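You operate a simulated robot arm through the tools that you are given. There is no shell and no other tool. Be economical: measure what you need, move in short steps, check, and stop when the job is done.

The job below is to be done with a simulated robot arm. You get a single attempt, and the scene is never put back.

JOB
Reel the yellow-tipped sample bobbin's yarn till the zeroed counter shows 20 m.
Fine: bobbin on the reel peg, clip lever closed before winding; leave the tension dial.
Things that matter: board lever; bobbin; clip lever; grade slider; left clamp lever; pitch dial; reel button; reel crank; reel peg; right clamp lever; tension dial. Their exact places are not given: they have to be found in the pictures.

The check looks at the end state, three seconds after you hand in, the way a careful person would. Anything else that was tipped, shoved, dropped, spilled or broken makes it a failure.

ROBOT AND FRAMES
A 7-joint arm with a fingered hand on a trunk, on a base that drives. Base frame: it is fixed to the floor where the robot stands at the start and does not move with it; the origin is under the middle of the robot, x ahead of it, y to its left, z up; the surface under the hand at the start is at about z = 0.918. Readings come in m, degrees, newtons and seconds.
Its first joint turns from -69.0 to 172.0 degrees. Places, roughly: board lever [0.7, -1.5, 1]; clip lever [0.5, -0.5, 1.2]; grade slider [0.5, -1, 0.9]; left clamp lever [0.6, -1, 1]; pitch dial [0.5, -1.6, 0.9]; reel button [0.8, -0.7, 1.3]; reel crank [0.7, -0.7, 1]; reel peg [0.5, -0.4, 0.9]; right clamp lever [0.6, -1.2, 1]; tension dial [0.5, -0.7, 0.9]. Payload 5 kg.
The tool frame sits at the grasp point between the pads (the TCP): z along the fingers, y along the line on which they close. The tips reach 0.032 m beyond it. The gripper opens to 0.16 m. The gripper's body begins 0.089 m behind the TCP. The gripper is a hand of 3 fingers: y runs from the thumb to the fingers, the wrist lies at [0, 0, -0.252] in the tool frame, and closing takes about 1.5 s.
Orientation is told as [roll, pitch, yaw] about the base's x, y, z axes, in that order, counted from this pose: with the fingers straight down and closing along the base's y, the tool's x points along the base's -x, its y along +y and its z along -z.

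CONTROLS
- The arm moves only by the tool arm_command. Its argument "rows" is a list that holds one entry, the list of rows, each a list of 6 numbers: the shift along the base's x, y, z in units of 30 mm (1.0 is 30 mm), then the turn, a rotation vector about the base's x, y, z in units of 6 degrees (1.0 is 6 degrees). In form: [[[dx, dy, dz, rx, ry, rz], ...]]. A call has 1 to 20 rows; each row shifts and turns the commanded pose from where the row before left it. "jaw" is the finger opening in m, from 0 to 0.16, set as the call begins (left out, the last holds). A call with a number of a shift or a turn outside -1 to 1 is refused whole. Each row takes 0.2 s and may step no farther than 0.05 m and 8.6 degrees from the row before; otherwise, or with a gripper value out of range, the whole call is refused. Where a pose cannot be reached the arm comes as near as it can. A force on the tool above 90 N (or 10 N above the force at the start of the call, whichever is more), or a blocked arm, ends the call early, and 0.2 s more pass. The fingers move at their own pace (about 0.108 m/s each) and stop on an object; they squeeze with about 30 N. The grip force told is the motor's: it shows also when the fingers shut on nothing. Time passes only in rows, and 0.2 s behind the last, so rows that do not move let the fingers close. It gives the time, the measured TCP pose, the force on the tool (base axes), the opening and the grip force at its end, in the units of the frame above (readings bear some noise), with the torque about the TCP (base axes, N m) and any sound that the robot's microphone picked up, and new pictures: "show" is both (left out), scene, wrist or none.
- Cameras (640 x 400 px; columns grow to the right, rows downward): "scene" is now at [0.1284, -0.0383, 1.5632]; the picture's right is [-0.44, -0.90, -0.00], its down [-0.53, 0.26, -0.81] and it looks along [0.73, -0.36, -0.59] (base axes); focal length 279 px, centre (320, 200). "wrist" rides on the gripper at [0.065, -0.004, -0.116] in the tool frame; the picture's right is [0.06, 1.00, 0.00], its down [-0.87, 0.05, -0.49] and it looks along [-0.49, 0.03, 0.87] (tool axes); focal length 261 px, centre (320, 200).
- slide_trunk(by): slides the trunk up (or, below 0, down) by that many m; the arm and the scene camera ride with it, the base frame stays. It gives what a move gives, with no picture.
- steer(legs): drives the robot by 1 to 6 legs, each [ahead, left, turn to the left] in m, m and degrees, along the robot's own axes; the way and the turn of a leg run together, so that a leg with both is an arc; at most 1.5 m and 180 degrees a leg. The arm and the cameras ride along, it lands a little off, and it stops where it bumps. It gives what a move gives, and a new picture of the scene camera.
- preshape(shape): the hand has 3 fingers and takes this shape, open, in about a second: jaw (thumb against the fingers, like two jaws); tri (thumb and two fingers); tip (a fingertip pinch); poke (one finger out to press); point (the index stretched); flat (the hand flat); cup (the hand cupped); fist (a fist). The gripper value then closes the fingers along that shape, each until it touches; the sizes above hold for jaw. It gives what a move gives, with no picture.
- turn_head(pan, tilt): turns the head with the scene camera to pan (to the left, within 86 degrees either way) and tilt (down, from -29 to 69), counted from straight ahead of the robot. It gives what a move gives, and a new picture of the scene camera.
- locate(camera, pixels): for up to 12 pixels [column, row] of the newest picture of that camera ("zoom" is the newest enlarged one), the place [x, y, z] in the base frame of the surface seen there, good to about 0.002 m. It takes no simulated time.
- inspect(camera, box): a new picture of the part [left, top, right, bottom] of that camera's present view, enlarged. It takes no simulated time.
- finish_job(): hands the job in; it is judged then, once.

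Go step by step. Measure first, check grasps and placings, and put right what went wrong. The budget is 80 turns and 260 pictures, counting those below and the enlarged ones. Unless the task says otherwise, let go and move clear before handing in, and close with one line.

The tools are called after ">>>" by a JSON object that holds its "op" and its "data". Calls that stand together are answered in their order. arm_command: Moves the arm, as the interface text tells. Its arguments: {"type":"object","properties":{"rows":{"type":"array"},"jaw":{"type":"number"},"show":{"type":"string","enum":["both","scene","wrist","none"]}},"required":["rows"]} The other tools are called the same way: slide_trunk (by) slides the trunk up or down; preshape (shape) gives the hand a shape; steer (legs) drives the base; turn_head (pan, tilt) turns the head that bears the scene camera; locate (camera, pixels) gives the place of the surface under pixels of a picture; inspect (camera, box) takes an enlarged picture of a part of a camera's view; finish_job () hands the job in.

At the start:

```text
time: 0.0
tcp_pos: [0.6498, -0.7058, 0.9995]
orientation: [0.0, -0.1, 0.0]
contact_force: [-0.8, -0.5, -1.1]
torque: [0.03, -0.02, 0.01]
width: 0.1598
gripper_force: 0.1
shape: jaw
trunk travel left (down, up): [-0.725, 0.215]
robot x, y, heading: [0.0016, -0.0019, -0.2]
head pan, tilt: [-26.1, 35.9]
```

scene: 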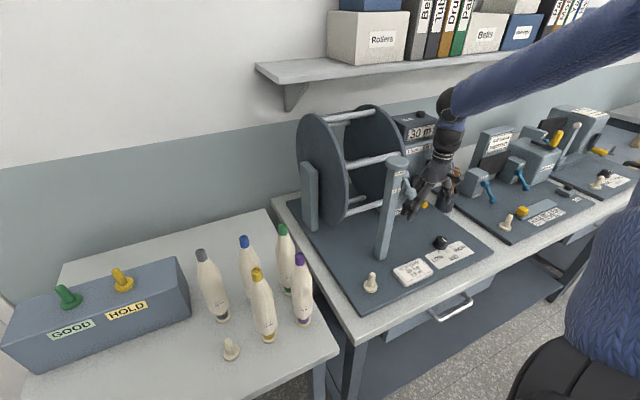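
wrist: 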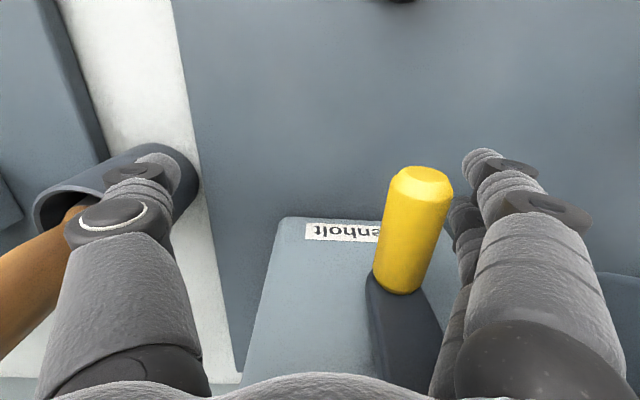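

The scene shows bobbins at about (200-300, 230-340), with the yellow tip at (258,275) and the reel at (350,170). I'll zoom in to read the details.

>>> {"op": "inspect", "data": {"camera": "scene", "box": [270, 90, 510, 310]}}

>>> {"op": "inspect", "data": {"camera": "scene", "box": [180, 210, 340, 370]}}

>>> {"op": "locate", "data": {"camera": "scene", "pixels": [[258, 273], [265, 310], [268, 340], [231, 350], [301, 258], [245, 240], [371, 282], [440, 242], [398, 165], [384, 255], [300, 350], [414, 133]]}}

```text
1.82 times, centred on (390, 200) of scene
```

zoom: 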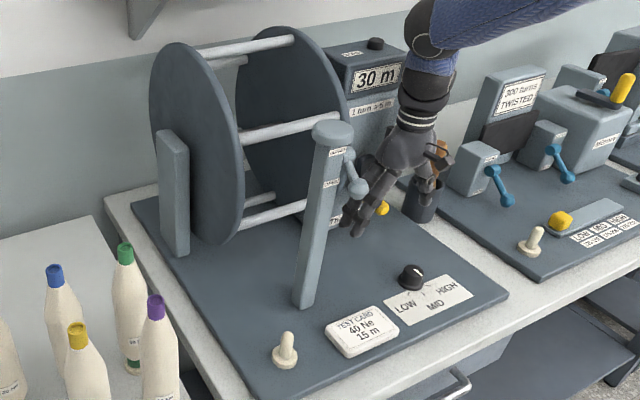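

```text
2.50 times, centred on (260, 290) of scene
```

zoom: 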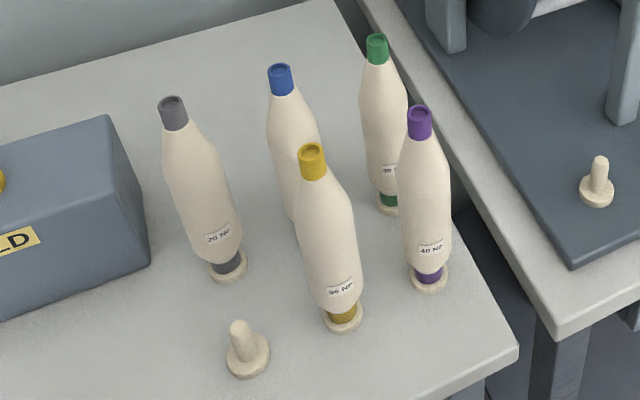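

```text
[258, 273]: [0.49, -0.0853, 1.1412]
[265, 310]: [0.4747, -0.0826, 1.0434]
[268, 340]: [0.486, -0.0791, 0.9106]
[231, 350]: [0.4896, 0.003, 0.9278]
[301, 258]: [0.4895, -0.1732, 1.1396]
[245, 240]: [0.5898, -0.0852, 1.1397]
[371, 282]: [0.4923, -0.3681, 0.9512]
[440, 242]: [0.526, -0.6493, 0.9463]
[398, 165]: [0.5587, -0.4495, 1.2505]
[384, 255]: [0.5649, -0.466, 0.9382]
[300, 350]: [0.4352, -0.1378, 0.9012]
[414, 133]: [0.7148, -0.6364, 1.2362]
```

The counter reads 30 m, and there are labels below it and on the clip post. I'll read these closely.

>>> {"op": "inspect", "data": {"camera": "scene", "box": [380, 100, 450, 150]}}

>>> {"op": "inspect", "data": {"camera": "scene", "box": [370, 145, 450, 220]}}

>>> {"op": "inspect", "data": {"camera": "scene", "box": [350, 220, 480, 300]}}

>>> {"op": "inspect", "data": {"camera": "wrist", "box": [0, 0, 640, 400]}}

```text
8.00 times, centred on (415, 125) of scene
```

zoom: 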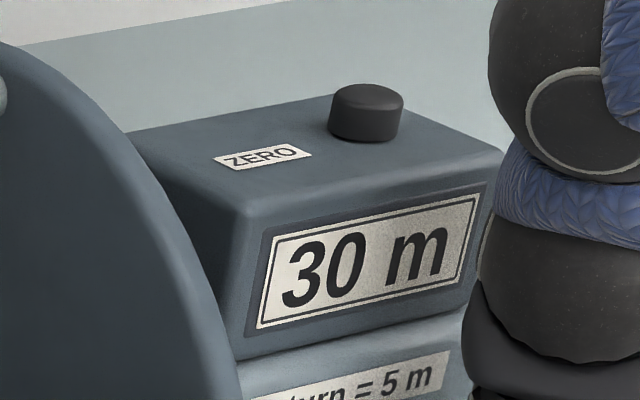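

```text
5.33 times, centred on (410, 182) of scene
```

zoom: 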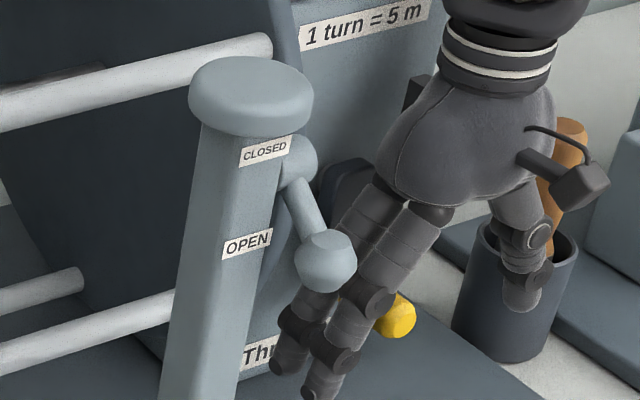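

```text
4.92 times, centred on (415, 260) of scene
```

zoom: 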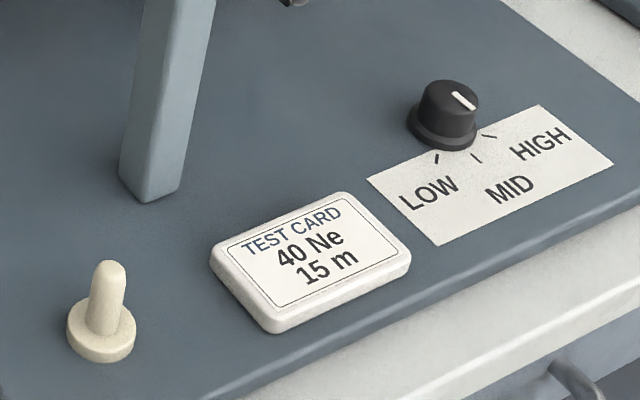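

```text
1.00 times, centred on (320, 200) of wrist (not enlarged: the box is as wide or as high as the picture)
```

zoom: 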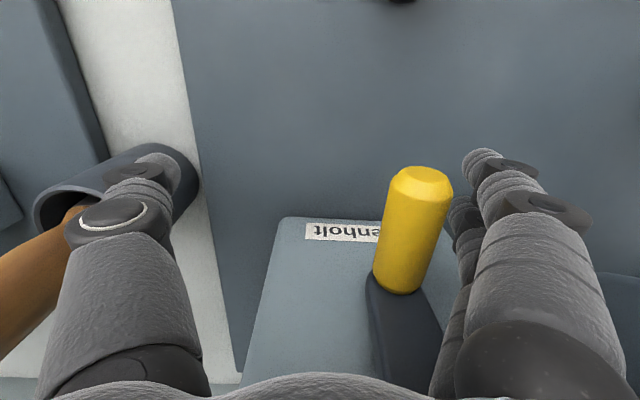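

The hand hovers close to the crank (yellow knob at wrist (410,230)) and a cup (wrist (120,185)). I'll measure these before retreating.

>>> {"op": "locate", "data": {"camera": "wrist", "pixels": [[420, 180], [400, 280], [408, 330], [385, 290], [50, 210], [185, 165], [130, 155], [30, 270], [300, 300], [230, 390]]}}

>>> {"op": "locate", "data": {"camera": "scene", "pixels": [[420, 113], [434, 113], [426, 114], [412, 194], [406, 176], [396, 173], [372, 275], [371, 290], [407, 128], [425, 205], [460, 194], [441, 210]]}}

```text
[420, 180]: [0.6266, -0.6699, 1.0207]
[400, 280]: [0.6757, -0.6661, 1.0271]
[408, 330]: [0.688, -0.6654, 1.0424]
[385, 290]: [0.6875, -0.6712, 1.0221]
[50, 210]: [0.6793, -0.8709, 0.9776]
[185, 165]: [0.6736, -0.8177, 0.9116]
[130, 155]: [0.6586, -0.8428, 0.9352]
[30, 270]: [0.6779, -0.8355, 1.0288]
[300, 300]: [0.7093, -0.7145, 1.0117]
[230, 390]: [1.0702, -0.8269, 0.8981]
```

```text
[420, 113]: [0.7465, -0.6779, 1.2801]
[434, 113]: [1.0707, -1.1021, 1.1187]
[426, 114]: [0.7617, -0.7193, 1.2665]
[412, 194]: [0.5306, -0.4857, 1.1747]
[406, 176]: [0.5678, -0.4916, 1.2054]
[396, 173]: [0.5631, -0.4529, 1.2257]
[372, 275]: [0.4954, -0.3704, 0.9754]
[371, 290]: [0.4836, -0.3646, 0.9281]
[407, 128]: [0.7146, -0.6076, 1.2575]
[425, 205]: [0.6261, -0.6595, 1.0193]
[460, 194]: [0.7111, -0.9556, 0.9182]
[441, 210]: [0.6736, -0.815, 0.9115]
```

The knob spans x 0.626–0.676 at y −0.667, and the thumb is clear of the cup. I'll lift straight up, then pull back, and look at the bobbins and reel unobstructed.

>>> {"op": "arm_command", "data": {"rows": [[[0, 0, 1, 0, 0, 0], [0, 0, 1, 0, 0, 0], [0, 0, 1, 0, 0, 0], [-0.7, 0, 0.8, 0, 0, 0], [-0.7, 0.3, 1, 0, 0, 0], [-0.7, 0.7, 1, 0, 0, 0], [-0.7, 1, 1, 0, 0, 0], [-0.5, 1, 1, 0, 0, 0], [0, 1, 1, 0, 0, 0], [0, 1, 1, 0, 0, 0]]], "show": "both"}}

>>> {"op": "inspect", "data": {"camera": "scene", "box": [370, 90, 480, 230]}}

>>> {"op": "inspect", "data": {"camera": "scene", "box": [180, 210, 340, 370]}}

>>> {"op": "locate", "data": {"camera": "zoom", "pixels": [[312, 150], [312, 175], [330, 250], [303, 250], [355, 250], [340, 322], [172, 102], [281, 70], [376, 40], [418, 112], [240, 330], [245, 368]]}}

```text
time: 2.2
tcp_pos: [0.5501, -0.5555, 1.2946]
orientation: [0.0, 0.1, 0.0]
contact_force: [-0.5, 1.0, 0.2]
torque: [-0.02, 0.01, 0.0]
width: 0.16
gripper_force: 0.0
shape: jaw
trunk travel left (down, up): [-0.725, 0.215]
robot x, y, heading: [-0.0038, -0.0016, 0.2]
head pan, tilt: [-26.1, 35.9]
```

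scene: 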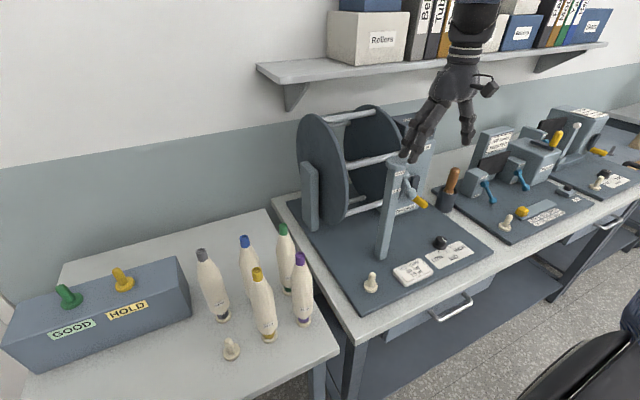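
wrist: 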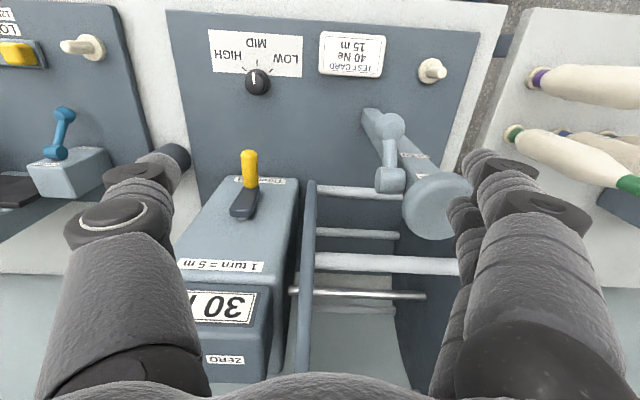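

```text
2.86 times, centred on (425, 160) of scene
```

zoom: 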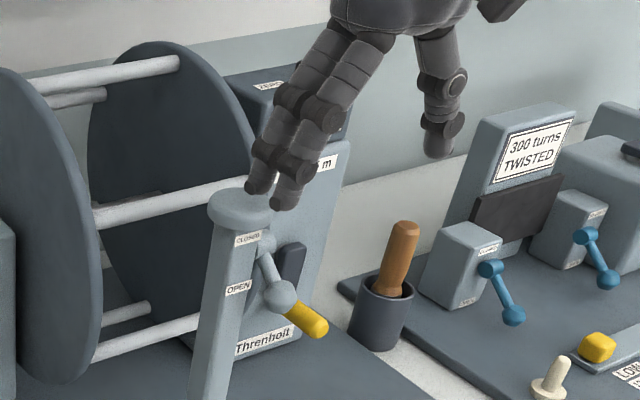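

```text
2.50 times, centred on (260, 290) of scene
```

zoom: 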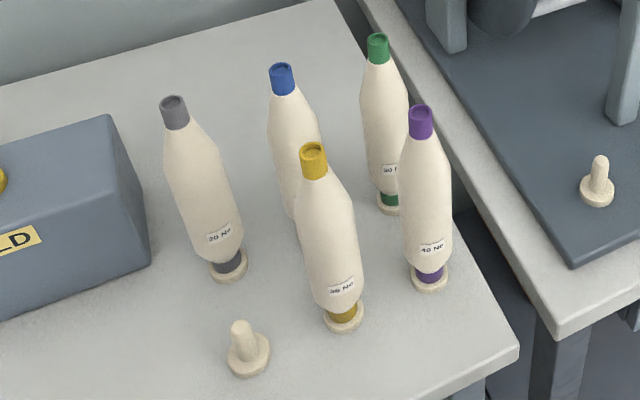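

```text
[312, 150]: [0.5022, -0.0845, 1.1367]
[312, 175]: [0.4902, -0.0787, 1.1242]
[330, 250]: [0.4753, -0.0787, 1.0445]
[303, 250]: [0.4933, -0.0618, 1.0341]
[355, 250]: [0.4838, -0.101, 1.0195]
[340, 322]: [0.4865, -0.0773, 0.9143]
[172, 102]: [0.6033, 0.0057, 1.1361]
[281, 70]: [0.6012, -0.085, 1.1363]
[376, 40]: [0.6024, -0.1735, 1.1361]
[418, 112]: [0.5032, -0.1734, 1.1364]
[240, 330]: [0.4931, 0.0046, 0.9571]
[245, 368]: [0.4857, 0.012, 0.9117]
```

The bobbin is at (0.498, −0.085) with its top at z≈1.14 and a body radius of about 0.024. The neighbours sit on a 0.1 by 0.09 grid, so I'll grasp along the diagonal (yaw −45), approaching high over the post.

>>> {"op": "arm_command", "data": {"rows": [[[0, 0, 1, 0, 0, 0], [0, 0, 1, 0, 0, 0], [0, 0, 1, 0, 0, 0], [-0.108, 0.98, 0, 0, 0, -0.469], [-0.108, 0.98, 0, 0, 0, -0.469], [-0.108, 0.98, 0, 0, 0, -0.469], [-0.108, 0.98, 0, 0, 0, -0.469], [-0.108, 0.98, 0, 0, 0, -0.469], [-0.108, 0.98, 0, 0, 0, -0.469], [-0.108, 0.98, 0, 0, 0, -0.469], [-0.108, 0.98, 0, 0, 0, -0.469], [-0.108, 0.98, 0, 0, 0, -0.469], [-0.108, 0.98, 0, 0, 0, -0.469], [-0.108, 0.98, 0, 0, 0, -0.469], [-0.108, 0.98, 0, 0, 0, -0.469], [-0.108, 0.98, 0, 0, 0, -0.469], [-0.108, 0.98, 0, 0, 0, -0.469], [-0.108, 0.98, 0, 0, 0, -0.469], [-0.108, 0.98, 0, 0, 0, -0.469], [0, 0, -1, 0, 0, 0]]], "jaw": 0.1}}

```text
time: 6.4
tcp_pos: [0.5003, -0.0859, 1.3544]
orientation: [0.1, 0.0, -45.1]
contact_force: [1.1, 0.8, 0.9]
torque: [0.02, -0.04, -0.03]
width: 0.1002
gripper_force: 0.0
shape: jaw
trunk travel left (down, up): [-0.725, 0.215]
robot x, y, heading: [-0.0019, 0.0023, -0.1]
head pan, tilt: [-26.1, 35.9]
```

scene: 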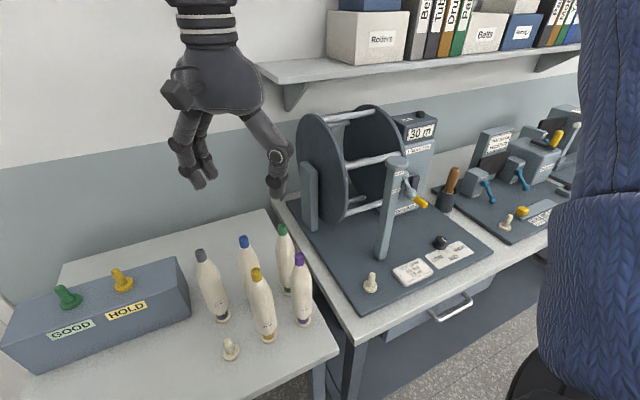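
wrist: 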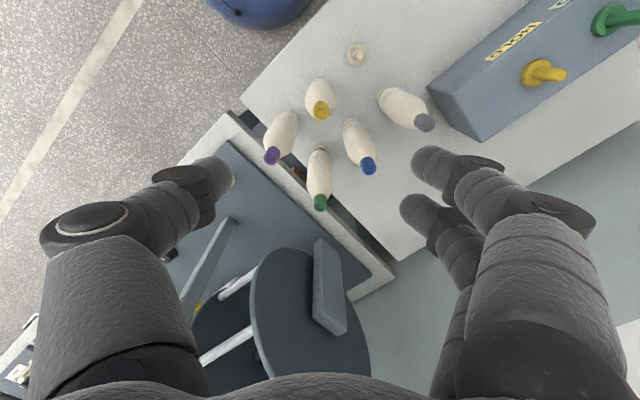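

The hand is over the bobbin group. I'll measure the fingertips to know how much clearance there is on the way down.

>>> {"op": "locate", "data": {"camera": "wrist", "pixels": [[320, 108], [418, 160], [405, 208], [440, 150], [420, 200], [225, 180], [272, 155], [368, 166]]}}

>>> {"op": "locate", "data": {"camera": "scene", "pixels": [[198, 183], [210, 175], [277, 190], [170, 140], [186, 175]]}}

>>> {"op": "inspect", "data": {"camera": "scene", "box": [150, 80, 310, 210]}}

```text
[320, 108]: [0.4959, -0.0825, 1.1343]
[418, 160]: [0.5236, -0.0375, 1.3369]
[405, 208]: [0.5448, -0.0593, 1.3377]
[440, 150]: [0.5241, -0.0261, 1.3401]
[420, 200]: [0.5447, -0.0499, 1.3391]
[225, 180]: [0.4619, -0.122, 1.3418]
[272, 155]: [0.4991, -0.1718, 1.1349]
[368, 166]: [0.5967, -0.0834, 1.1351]
```

```text
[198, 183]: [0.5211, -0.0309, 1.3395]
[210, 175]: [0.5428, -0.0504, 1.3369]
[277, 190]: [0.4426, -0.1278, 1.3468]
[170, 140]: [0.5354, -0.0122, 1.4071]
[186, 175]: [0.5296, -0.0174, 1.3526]
```

```text
3.08 times, centred on (230, 145) of scene
```

zoom: 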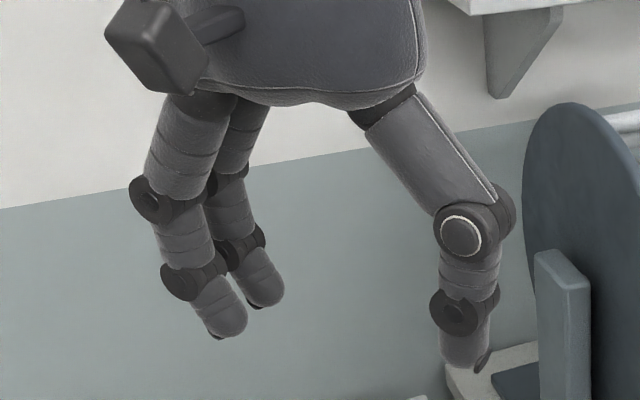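

Clearances look fine (≥15 mm). I'll descend with the fingers around the bobbin, stopping partway to check.

>>> {"op": "arm_command", "data": {"rows": [[[-0.04, 0.06, -1, 0, 0, 0], [0, 0, -1, 0, 0, 0], [0, 0, -1, 0, 0, 0], [0, 0, -1, 0, 0, 0], [0, 0, -1, 0, 0, 0], [0, 0, -1, 0, 0, 0], [0, 0, -1, 0, 0, 0], [0, 0, -0.5, 0, 0, 0]]]}}

>>> {"op": "inspect", "data": {"camera": "scene", "box": [180, 180, 340, 340]}}

```text
time: 8.2
tcp_pos: [0.4985, -0.0843, 1.1275]
orientation: [0.0, 0.0, -44.9]
contact_force: [0.2, 0.3, 0.2]
torque: [-0.02, 0.03, 0.0]
width: 0.1002
gripper_force: 0.0
shape: jaw
trunk travel left (down, up): [-0.725, 0.215]
robot x, y, heading: [-0.0004, -0.002, -0.2]
head pan, tilt: [-26.1, 35.9]
```

scene: 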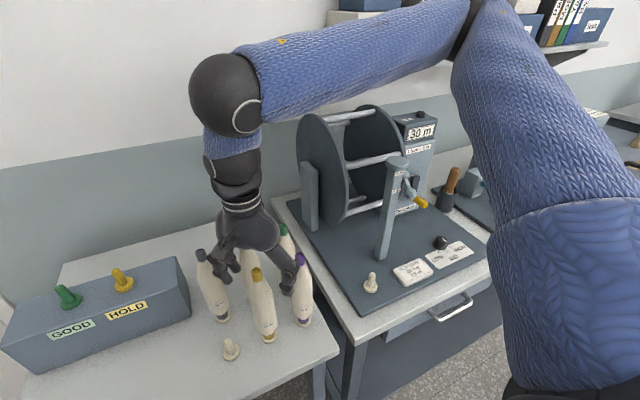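
wrist: 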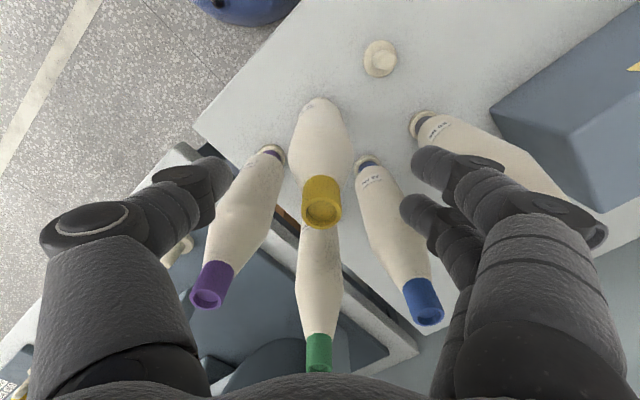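

```text
2.50 times, centred on (260, 260) of scene
```

zoom: 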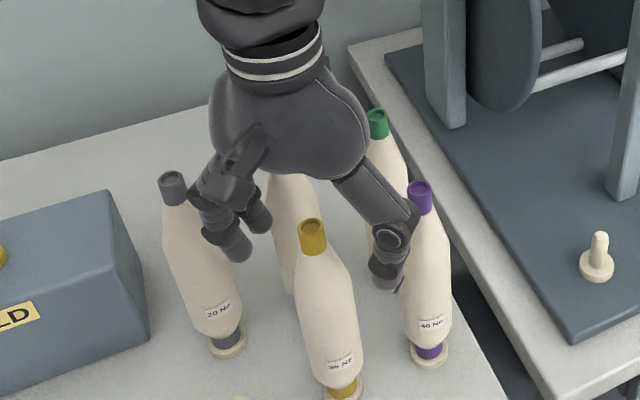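

The yellow cap is centred between the fingers and the neighbours are clear. I'll descend the remaining 65 mm and check.

>>> {"op": "arm_command", "data": {"rows": [[[0, 0, -0.6, 0, 0, 0], [0, 0, -0.6, 0, 0, 0], [0, 0, -0.5, 0, 0, 0], [0, 0, -0.45, 0, 0, 0]]]}}

>>> {"op": "inspect", "data": {"camera": "scene", "box": [180, 210, 340, 350]}}

```text
time: 9.2
tcp_pos: [0.4979, -0.0932, 1.0772]
orientation: [0.1, 0.3, -45.1]
contact_force: [-0.2, -0.3, 0.5]
torque: [-0.03, -0.01, -0.02]
width: 0.1001
gripper_force: 0.0
shape: jaw
out of reach, approached as far as the arm can: row 2, 3, 4
trunk travel left (down, up): [-0.725, 0.215]
robot x, y, heading: [0.003, -0.0004, 0.2]
head pan, tilt: [-26.1, 35.9]
```

scene: 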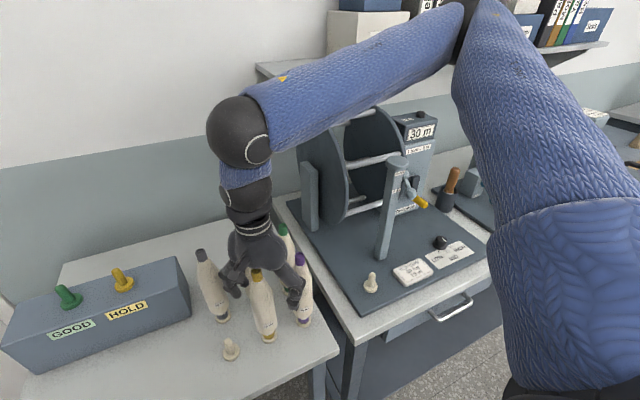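
wrist: 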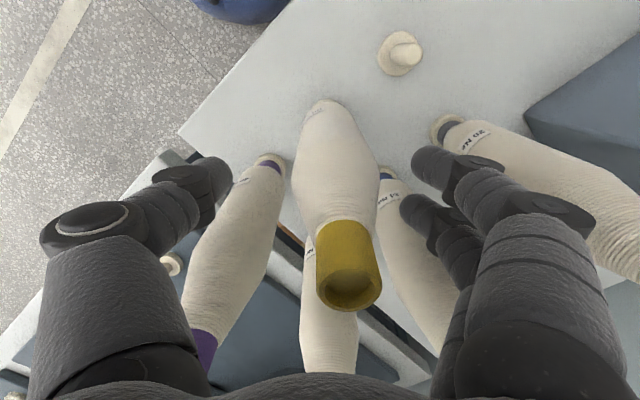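

```text
2.86 times, centred on (260, 280) of scene
```

zoom: 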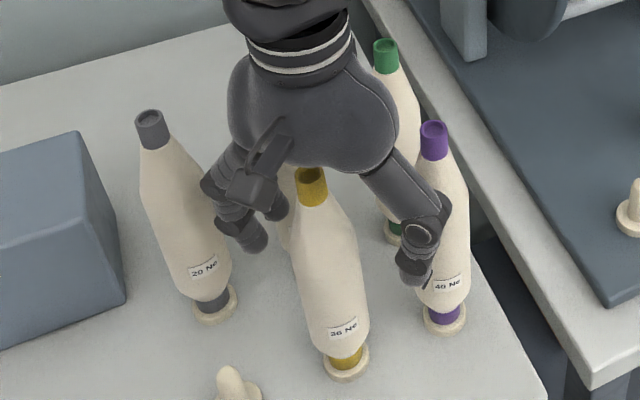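

The arm is too folded here: the reading is z 1.077, with y drifted to −0.093. I'll go back up a bit and use the trunk to come down.

>>> {"op": "arm_command", "data": {"rows": [[[0, 0, 0.8, 0, 0, 0], [0, 0, 0.8, 0, 0, 0], [0, 0, 0, 0, 0, 0]]], "show": "none"}}

```text
time: 10.0
tcp_pos: [0.4983, -0.0928, 1.126]
orientation: [0.1, 0.1, -44.9]
contact_force: [-0.1, -0.5, 0.5]
torque: [0.01, 0.01, 0.01]
width: 0.1005
gripper_force: 0.0
shape: jaw
trunk travel left (down, up): [-0.725, 0.215]
robot x, y, heading: [0.0003, 0.0018, 0.0]
head pan, tilt: [-26.1, 35.9]
```

Next is to correct y by +9 mm, then slide the trunk down 0.062.

>>> {"op": "arm_command", "data": {"rows": [[[0.02, 0.28, 0, 0, 0, 0], [0, 0, 0, 0, 0, 0]]], "show": "none"}}

>>> {"op": "slide_trunk", "data": {"by": -0.03}}

>>> {"op": "inspect", "data": {"camera": "wrist", "box": [0, 0, 640, 400]}}

```text
time: 10.6
tcp_pos: [0.4963, -0.0864, 1.1252]
orientation: [0.1, 0.0, -45.0]
contact_force: [-0.5, 0.0, 0.2]
torque: [0.01, -0.02, -0.02]
width: 0.1003
gripper_force: 0.1
shape: jaw
trunk travel left (down, up): [-0.725, 0.215]
robot x, y, heading: [-0.0015, -0.0006, -0.2]
head pan, tilt: [-26.1, 35.9]
```

```text
time: 11.3
tcp_pos: [0.4976, -0.085, 1.0949]
orientation: [0.0, 0.0, -45.0]
contact_force: [0.8, -0.2, 0.9]
torque: [-0.02, 0.02, 0.0]
width: 0.1005
gripper_force: 0.0
shape: jaw
trunk travel left (down, up): [-0.695, 0.245]
robot x, y, heading: [-0.0029, -0.0021, 0.1]
head pan, tilt: [-26.1, 35.9]
```

```text
1.00 times, centred on (320, 200) of wrist (not enlarged: the box is as wide or as high as the picture)
```

zoom: 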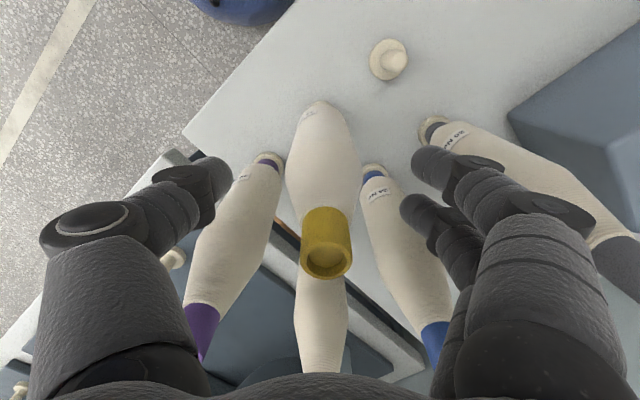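

The bobbin is centred again. I'll go down 0.033 more on the trunk, then close the fingers.

>>> {"op": "slide_trunk", "data": {"by": -0.033}}

>>> {"op": "arm_command", "data": {"rows": [[[0, 0, 0, 0, 0, 0], [0, 0, 0, 0, 0, 0], [0, 0, 0, 0, 0, 0], [0, 0, 0, 0, 0, 0], [0, 0, 0, 0, 0, 0], [0, 0, 0, 0, 0, 0], [0, 0, 0, 0, 0, 0]]], "jaw": 0.0}}

>>> {"op": "inspect", "data": {"camera": "scene", "box": [180, 180, 340, 320]}}

```text
time: 12.1
tcp_pos: [0.4958, -0.0839, 1.0628]
orientation: [0.0, 0.0, -45.0]
contact_force: [0.0, -0.3, 0.4]
torque: [-0.02, 0.01, 0.01]
width: 0.1003
gripper_force: 0.1
shape: jaw
trunk travel left (down, up): [-0.662, 0.278]
robot x, y, heading: [-0.0026, -0.0017, 0.1]
head pan, tilt: [-26.1, 35.9]
```

```text
time: 13.7
tcp_pos: [0.4982, -0.0862, 1.0629]
orientation: [0.0, -0.1, -45.0]
contact_force: [0.4, 0.1, -0.1]
torque: [-0.01, -0.01, -0.02]
width: 0.0382
gripper_force: 29.7
shape: jaw
trunk travel left (down, up): [-0.662, 0.278]
robot x, y, heading: [-0.0028, -0.0002, 0.1]
head pan, tilt: [-26.1, 35.9]
```

scene: 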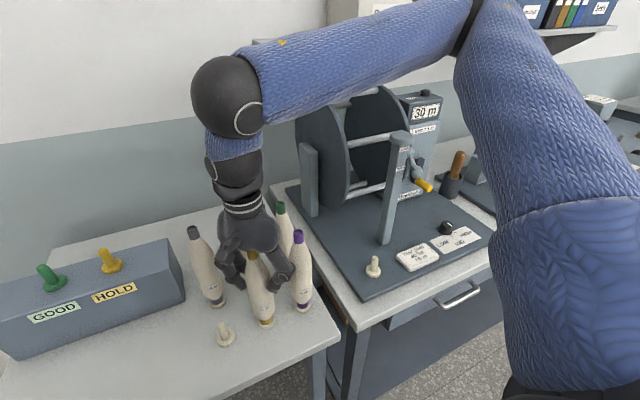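
wrist: 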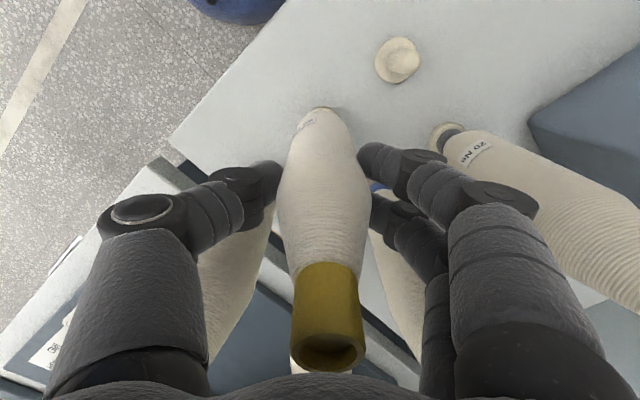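

```text
2.86 times, centred on (260, 250) of scene
```

zoom: 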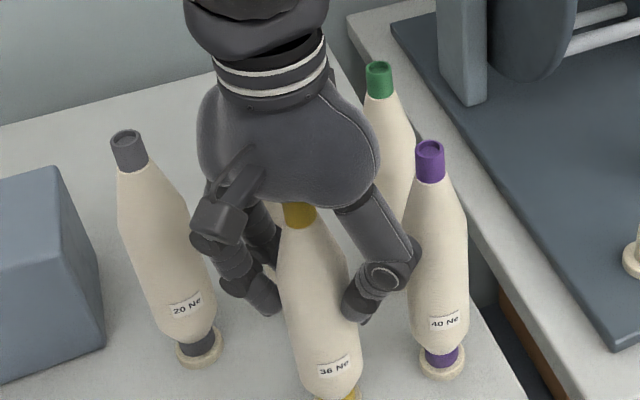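

The fingers hold the bobbin at width 0.038 with 30 N. I'll lift it with the trunk and check.

>>> {"op": "slide_trunk", "data": {"by": 0.13}}

>>> {"op": "turn_head", "data": {"pan": -26, "tilt": 40}}

>>> {"op": "inspect", "data": {"camera": "wrist", "box": [0, 0, 640, 400]}}

```text
time: 15.3
tcp_pos: [0.4976, -0.0854, 1.1922]
orientation: [0.0, 0.0, -45.0]
contact_force: [0.0, -0.1, -1.6]
torque: [-0.02, 0.01, 0.01]
width: 0.0377
gripper_force: 29.2
shape: jaw
trunk travel left (down, up): [-0.792, 0.148]
robot x, y, heading: [0.0, 0.0008, 0.1]
head pan, tilt: [-26.1, 35.9]
```

```text
time: 16.0
tcp_pos: [0.4981, -0.0852, 1.1919]
orientation: [0.0, 0.0, -45.0]
contact_force: [0.1, 0.3, -1.2]
torque: [-0.03, -0.02, 0.01]
width: 0.0379
gripper_force: 30.1
shape: jaw
trunk travel left (down, up): [-0.792, 0.148]
robot x, y, heading: [0.0021, 0.0018, -0.0]
head pan, tilt: [-26.0, 40.0]
```

scene: 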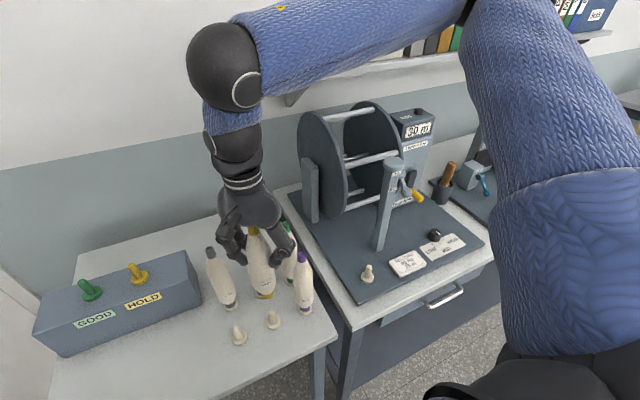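

```text
1.00 times, centred on (320, 200) of wrist (not enlarged: the box is as wide or as high as the picture)
```

zoom: 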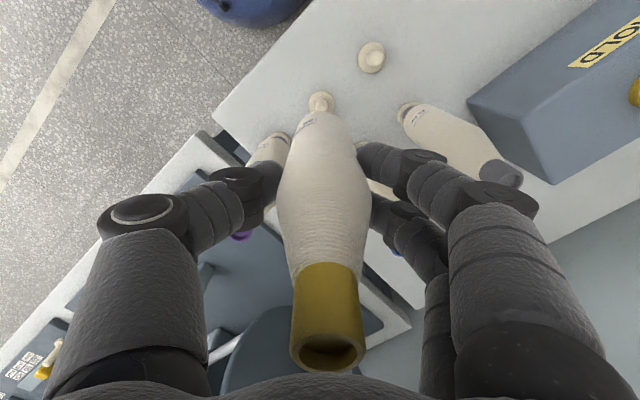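

The bobbin is off its peg, which is bare at (274,318). I'll measure the old peg and the reel peg the same way to get the exact offset.

>>> {"op": "inspect", "data": {"camera": "scene", "box": [220, 230, 420, 355]}}

>>> {"op": "locate", "data": {"camera": "scene", "pixels": [[273, 313], [274, 326], [266, 322], [281, 322], [368, 269], [367, 282], [361, 277], [374, 277], [239, 328], [263, 297]]}}

```text
3.20 times, centred on (320, 292) of scene
```

zoom: 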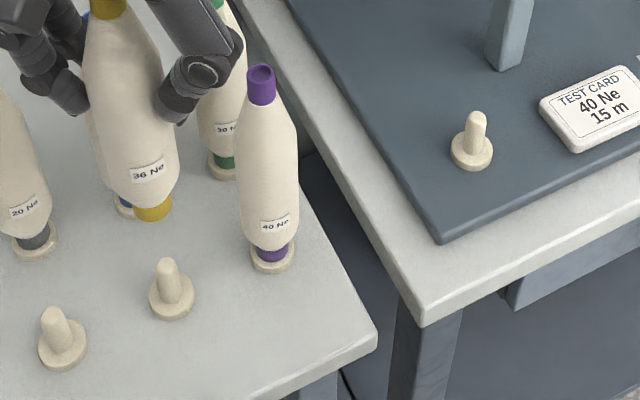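

```text
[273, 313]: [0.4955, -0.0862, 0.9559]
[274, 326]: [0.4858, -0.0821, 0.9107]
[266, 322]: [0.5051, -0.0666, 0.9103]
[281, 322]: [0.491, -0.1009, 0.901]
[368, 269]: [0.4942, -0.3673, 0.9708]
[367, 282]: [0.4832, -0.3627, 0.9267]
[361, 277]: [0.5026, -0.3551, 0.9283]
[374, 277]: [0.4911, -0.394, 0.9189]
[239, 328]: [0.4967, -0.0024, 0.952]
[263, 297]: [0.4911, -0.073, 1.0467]
```

I'll refine both peg tips from the zoom.

>>> {"op": "locate", "data": {"camera": "zoom", "pixels": [[166, 261], [169, 285], [174, 312], [477, 114], [475, 135], [472, 163], [152, 205], [130, 210], [172, 205]]}}

```text
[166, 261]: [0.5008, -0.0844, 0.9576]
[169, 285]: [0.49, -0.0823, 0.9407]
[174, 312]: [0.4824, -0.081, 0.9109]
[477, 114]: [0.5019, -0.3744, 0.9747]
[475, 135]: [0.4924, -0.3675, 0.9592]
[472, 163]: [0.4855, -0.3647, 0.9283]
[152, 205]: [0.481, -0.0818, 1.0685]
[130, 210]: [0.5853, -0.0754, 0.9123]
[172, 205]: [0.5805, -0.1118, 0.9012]
```

The target shift is dy −0.2895 and dz +0.017, with the reel peg centre at (0.499, −0.3735). I'll raise the bobbin above its neighbours and carry it over.

>>> {"op": "arm_command", "data": {"rows": [[[0, 0, 1, 0, 0, 0], [0, 0, 1, 0, 0, 0], [0, 0, 1, 0, 0, 0], [0, 0, 1, 0, 0, 0], [0, 0, 1, 0, 0, 0], [0, -0.965, 0, 0, 0, 0], [0, -0.965, 0, 0, 0, 0], [0, -0.965, 0, 0, 0, 0], [0, -0.965, 0, 0, 0, 0], [0, -0.965, 0, 0, 0, 0], [0, -0.965, 0, 0, 0, 0], [0, -0.965, 0, 0, 0, 0], [0, -0.965, 0, 0, 0, 0], [0, -0.965, 0, 0, 0, 0], [0, -0.965, 0, 0, 0, 0], [0, 0, 0, 0, 0, 0]]]}}

>>> {"op": "inspect", "data": {"camera": "scene", "box": [270, 130, 470, 300]}}

```text
time: 19.4
tcp_pos: [0.4986, -0.374, 1.3413]
orientation: [-0.1, 0.1, -45.0]
contact_force: [-0.1, 1.1, -0.9]
torque: [-0.03, -0.02, 0.02]
width: 0.0377
gripper_force: 29.6
shape: jaw
trunk travel left (down, up): [-0.792, 0.148]
robot x, y, heading: [-0.003, -0.0036, 0.0]
head pan, tilt: [-26.0, 40.0]
```

scene: 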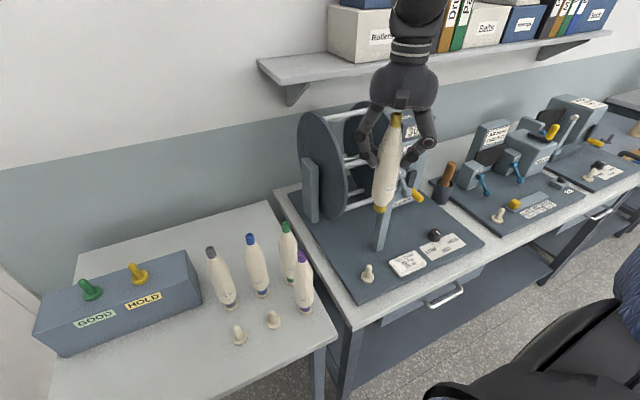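
wrist: 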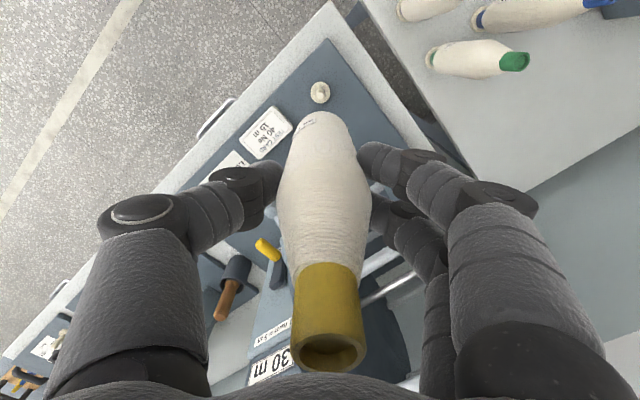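

```text
2.35 times, centred on (370, 215) of scene
```

zoom: 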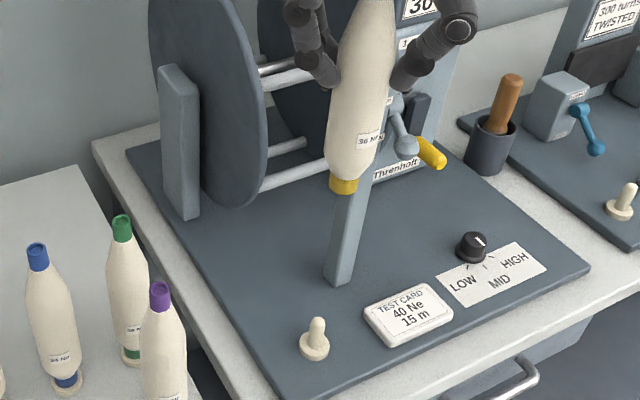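

The peg is visible in the wrist view at (320,92), in line with the bobbin. I'll take a second measurement of it and of the bobbin's bottom end.

>>> {"op": "inspect", "data": {"camera": "wrist", "box": [280, 60, 360, 130]}}

>>> {"op": "locate", "data": {"camera": "zoom", "pixels": [[320, 210], [320, 290], [240, 260], [400, 260], [320, 180], [320, 330]]}}

>>> {"op": "locate", "data": {"camera": "scene", "pixels": [[379, 207], [376, 209], [383, 211], [395, 119], [387, 170]]}}

```text
5.71 times, centred on (320, 95) of wrist
```

zoom: 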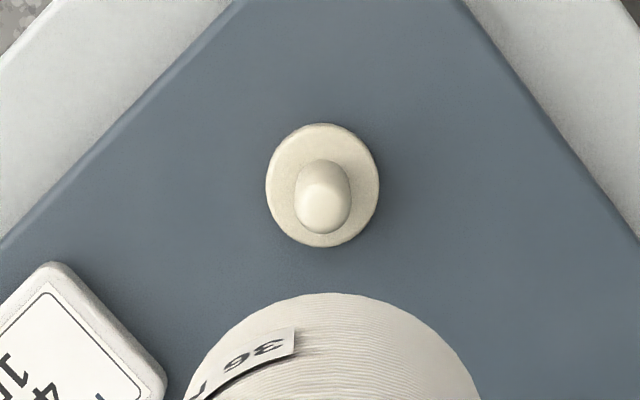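

```text
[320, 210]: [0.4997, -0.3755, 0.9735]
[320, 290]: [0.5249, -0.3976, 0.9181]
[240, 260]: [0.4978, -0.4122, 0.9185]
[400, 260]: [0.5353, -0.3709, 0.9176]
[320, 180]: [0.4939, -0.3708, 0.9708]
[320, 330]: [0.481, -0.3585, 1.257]
```

```text
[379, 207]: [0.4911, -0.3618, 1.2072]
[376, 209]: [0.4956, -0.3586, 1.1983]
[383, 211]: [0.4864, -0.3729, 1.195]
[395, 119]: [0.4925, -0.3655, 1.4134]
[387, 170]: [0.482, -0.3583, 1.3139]
```

Both agree on the peg centre at about (0.499, −0.3745), so the bobbin axis is within about 2 mm. I'll lower to just above the peg tip and look.

>>> {"op": "arm_command", "data": {"rows": [[[0, -0.03, -1, 0, 0, 0], [0, 0, -1, 0, 0, 0], [0, 0, -1, 0, 0, 0], [0, 0, -1, 0, 0, 0], [0, 0, -1, 0, 0, 0], [0, 0, -1, 0, 0, 0], [0, 0, -0.6, 0, 0, 0], [0, 0, 0, 0, 0, 0]]]}}

>>> {"op": "inspect", "data": {"camera": "scene", "box": [330, 220, 410, 290]}}

>>> {"op": "locate", "data": {"camera": "zoom", "pixels": [[300, 200], [300, 240], [300, 280], [300, 320]]}}

```text
time: 21.2
tcp_pos: [0.4991, -0.3769, 1.1447]
orientation: [-0.1, 0.0, -44.9]
contact_force: [0.3, -0.3, -1.2]
torque: [0.04, 0.0, -0.01]
width: 0.0381
gripper_force: 30.2
shape: jaw
trunk travel left (down, up): [-0.792, 0.148]
robot x, y, heading: [-0.0013, 0.0012, 0.1]
head pan, tilt: [-26.0, 40.0]
```

scene: 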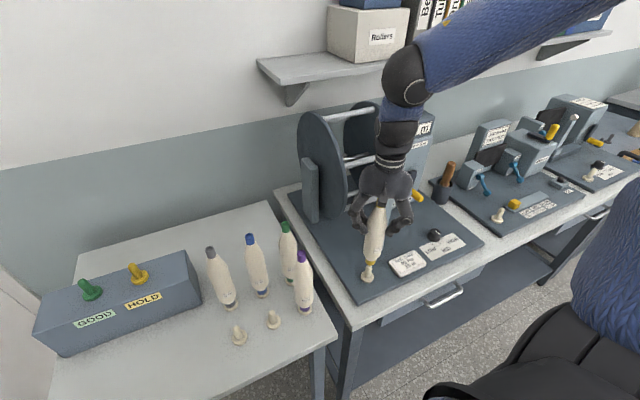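
wrist: 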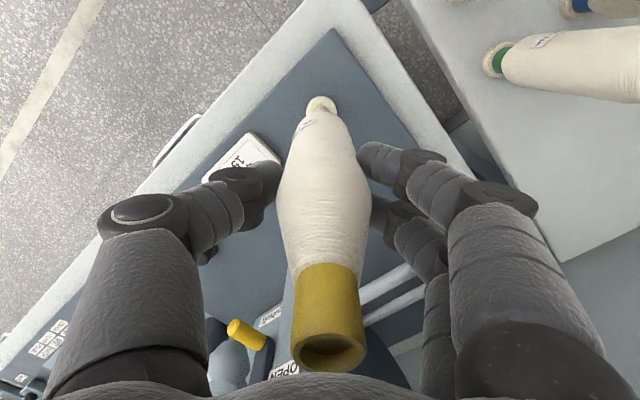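

```text
5.71 times, centred on (370, 255) of scene
```

zoom: 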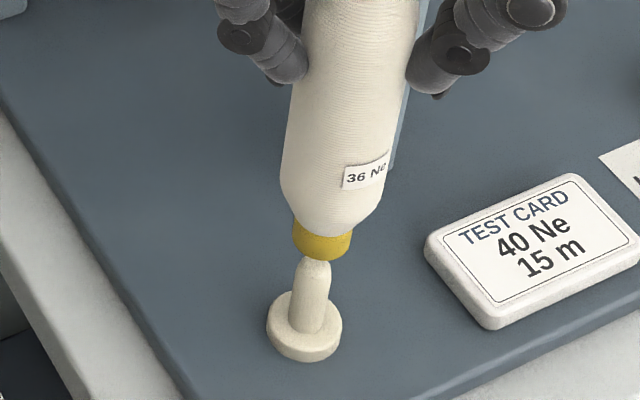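

```text
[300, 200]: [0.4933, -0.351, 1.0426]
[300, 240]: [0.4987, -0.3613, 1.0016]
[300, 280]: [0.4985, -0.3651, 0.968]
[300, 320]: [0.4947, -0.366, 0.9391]
```

The cap is just above the peg tip; in the zoom it sits about 4 px right of the peg axis. I'll measure the centreline points.

>>> {"op": "locate", "data": {"camera": "zoom", "pixels": [[323, 235], [323, 245], [323, 252], [314, 272], [312, 285], [311, 295], [308, 310]]}}

>>> {"op": "inspect", "data": {"camera": "wrist", "box": [280, 70, 360, 140]}}

```text
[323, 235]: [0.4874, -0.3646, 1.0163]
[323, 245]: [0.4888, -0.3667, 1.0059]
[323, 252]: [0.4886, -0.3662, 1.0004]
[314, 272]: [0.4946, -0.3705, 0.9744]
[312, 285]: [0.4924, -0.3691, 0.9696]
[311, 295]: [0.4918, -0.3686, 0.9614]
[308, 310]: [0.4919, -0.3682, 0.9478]
```

```text
5.71 times, centred on (320, 105) of wrist
```

zoom: 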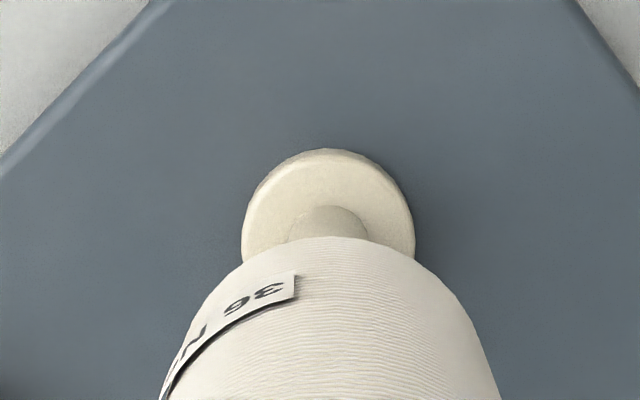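

The axes agree to about 1.4 mm, with cap centre (0.4989, −0.3759) and peg centre (0.4986, −0.3745). I'll nudge +1 mm in y and lower slowly.

>>> {"op": "arm_command", "data": {"rows": [[[0, 0.03, -0.3, 0, 0, 0], [0, 0, -0.3, 0, 0, 0], [0, 0, -0.3, 0, 0, 0], [0, 0, -0.3, 0, 0, 0], [0, 0, -0.3, 0, 0, 0]]], "show": "none"}}

>>> {"op": "inspect", "data": {"camera": "scene", "box": [330, 220, 410, 290]}}

```text
time: 22.4
tcp_pos: [0.4983, -0.3749, 1.0986]
orientation: [0.0, 0.0, -45.0]
contact_force: [0.4, -0.6, -1.7]
torque: [0.0, -0.01, -0.01]
width: 0.0377
gripper_force: 30.3
shape: jaw
trunk travel left (down, up): [-0.792, 0.148]
robot x, y, heading: [0.0034, 0.0005, 0.1]
head pan, tilt: [-26.0, 40.0]
```

```text
5.71 times, centred on (370, 255) of scene
```

zoom: 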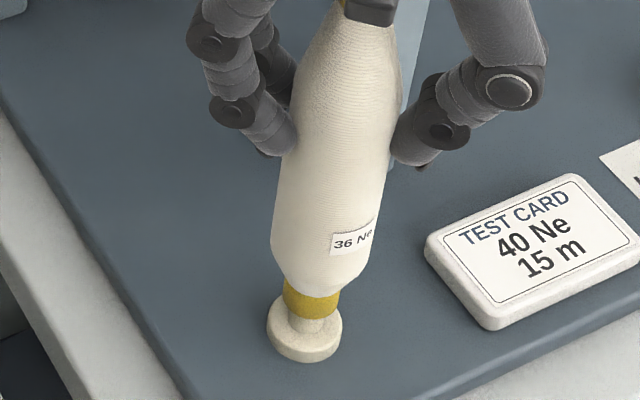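

The peg has entered cleanly and there is still about 18 mm to go. I'll lower until it seats.

>>> {"op": "arm_command", "data": {"rows": [[[0, 0, -0.2, 0, 0, 0], [0, 0, -0.2, 0, 0, 0], [0, 0, -0.15, 0, 0, 0], [0, 0, -0.05, 0, 0, 0]]], "show": "none"}}

>>> {"op": "inspect", "data": {"camera": "scene", "box": [330, 220, 410, 290]}}

```text
time: 23.4
tcp_pos: [0.4963, -0.3748, 1.0828]
orientation: [0.0, -0.1, -45.0]
contact_force: [0.7, 0.9, -2.1]
torque: [0.01, -0.01, -0.03]
width: 0.0378
gripper_force: 30.1
shape: jaw
trunk travel left (down, up): [-0.792, 0.148]
robot x, y, heading: [0.0006, 0.0025, -0.0]
head pan, tilt: [-26.0, 40.0]
```

```text
5.71 times, centred on (370, 255) of scene
```

zoom: 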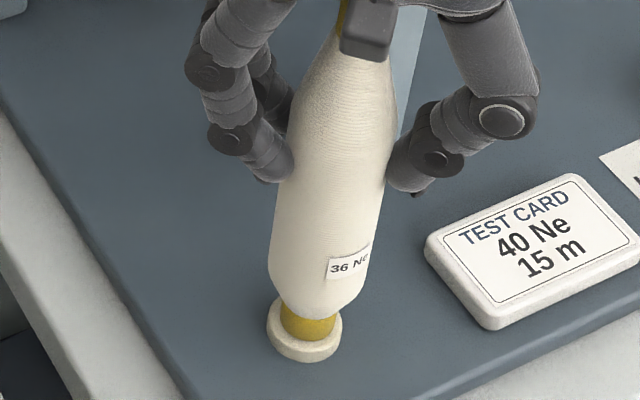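

It is nearly seated. I'll lower a touch more, feeling for contact, then open.

>>> {"op": "arm_command", "data": {"rows": [[[0, 0, -0.08, 0, 0, 0], [0, 0, -0.05, 0, 0, 0]]], "show": "none"}}

>>> {"op": "arm_command", "data": {"rows": [[[0, 0, 0, 0, 0, 0], [0, 0, 0, 0, 0, 0], [0, 0, 0, 0, 0, 0], [0, 0, 0, 0, 0, 0]]], "jaw": 0.09}}

>>> {"op": "inspect", "data": {"camera": "scene", "box": [330, 220, 410, 290]}}

```text
time: 24.0
tcp_pos: [0.4977, -0.3747, 1.0787]
orientation: [0.0, -0.2, -45.0]
contact_force: [-1.5, -2.4, 23.9]
torque: [-0.05, 0.0, 0.04]
width: 0.0384
gripper_force: 30.1
shape: jaw
trunk travel left (down, up): [-0.792, 0.148]
robot x, y, heading: [0.0011, -0.0017, 0.0]
head pan, tilt: [-26.0, 40.0]
```

```text
time: 25.0
tcp_pos: [0.4975, -0.3766, 1.0775]
orientation: [0.0, 0.1, -44.9]
contact_force: [0.3, -0.3, 0.1]
torque: [0.02, 0.02, 0.01]
width: 0.0894
gripper_force: 0.1
shape: jaw
trunk travel left (down, up): [-0.792, 0.148]
robot x, y, heading: [-0.0043, -0.0021, 0.0]
head pan, tilt: [-26.0, 40.0]
```

scene: 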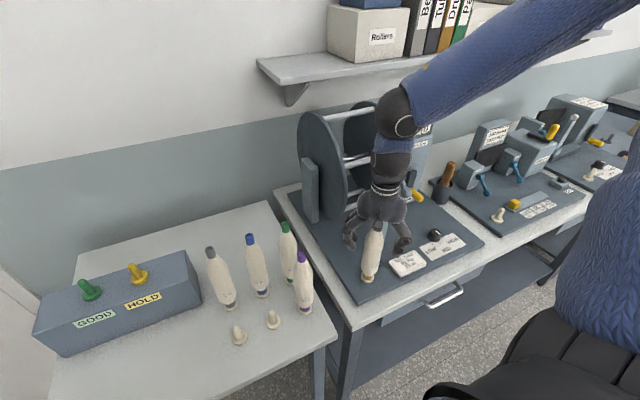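
wrist: 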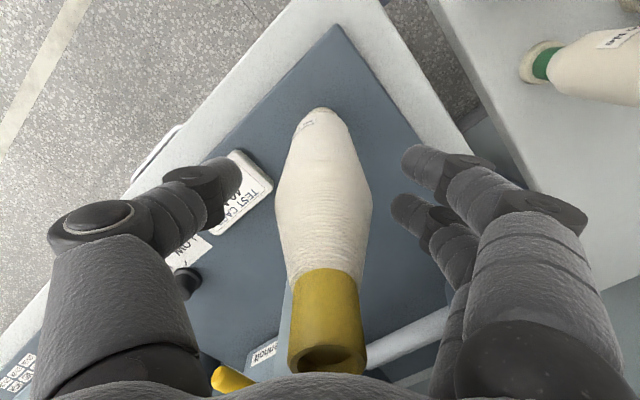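

```text
5.71 times, centred on (370, 255) of scene
```

zoom: 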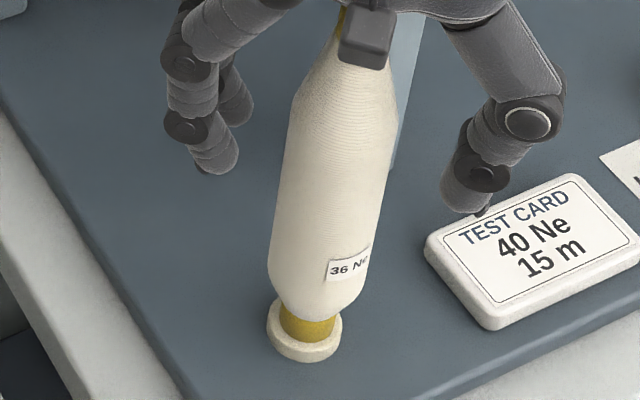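

The bobbin is seated and released (24 N on contact, now 0). I'll raise the hand straight up clear and look at the clip lever.

>>> {"op": "arm_command", "data": {"rows": [[[0, 0, 1, 0, 0, 0], [0, 0, 1, 0, 0, 0], [0, 0, 1, 0, 0, 0], [0, 0, 1, 0, 0, 0], [0, 0, 1, 0, 0, 0], [0, 0, 1, 0, 0, 0], [0, 0, 1, 0, 0, 0], [0, 0, 1, 0, 0, 0], [0, 0, 1, 0, 0, 0], [0, 0, 1, 0, 0, 0]]]}}

>>> {"op": "inspect", "data": {"camera": "scene", "box": [365, 140, 445, 210]}}

>>> {"op": "locate", "data": {"camera": "zoom", "pixels": [[200, 160], [240, 200], [280, 280], [310, 350], [210, 190], [220, 260], [300, 320], [340, 330]]}}

```text
time: 27.2
tcp_pos: [0.4967, -0.3749, 1.38]
orientation: [0.1, 0.0, -45.0]
contact_force: [-0.8, -1.3, 0.8]
torque: [0.0, -0.03, -0.03]
width: 0.0891
gripper_force: 0.0
shape: jaw
trunk travel left (down, up): [-0.792, 0.148]
robot x, y, heading: [0.0011, -0.0026, -0.1]
head pan, tilt: [-26.0, 40.0]
```

scene: 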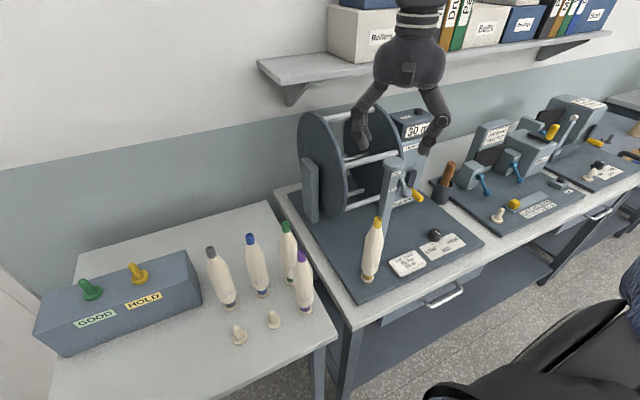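
wrist: 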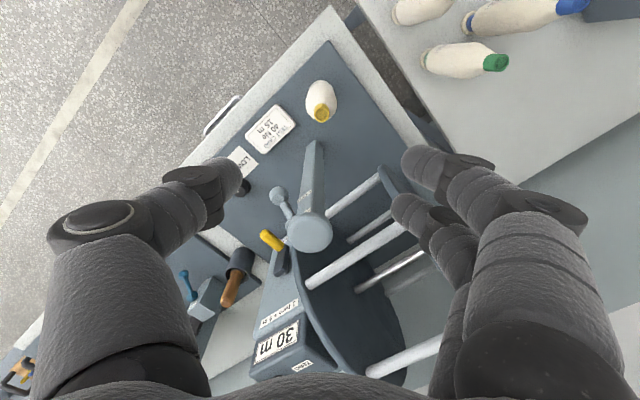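

```text
5.71 times, centred on (405, 175) of scene
```

zoom: 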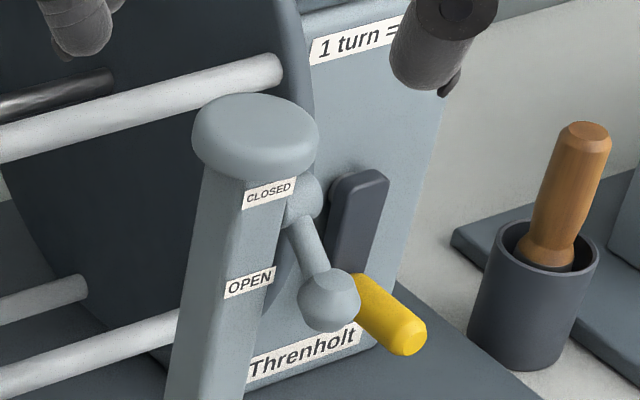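

```text
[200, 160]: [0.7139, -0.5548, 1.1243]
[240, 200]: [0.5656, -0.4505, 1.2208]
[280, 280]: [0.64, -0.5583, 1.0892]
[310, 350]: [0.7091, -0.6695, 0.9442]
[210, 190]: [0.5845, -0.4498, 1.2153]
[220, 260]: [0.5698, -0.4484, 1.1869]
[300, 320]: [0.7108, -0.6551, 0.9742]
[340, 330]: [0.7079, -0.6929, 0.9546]
```

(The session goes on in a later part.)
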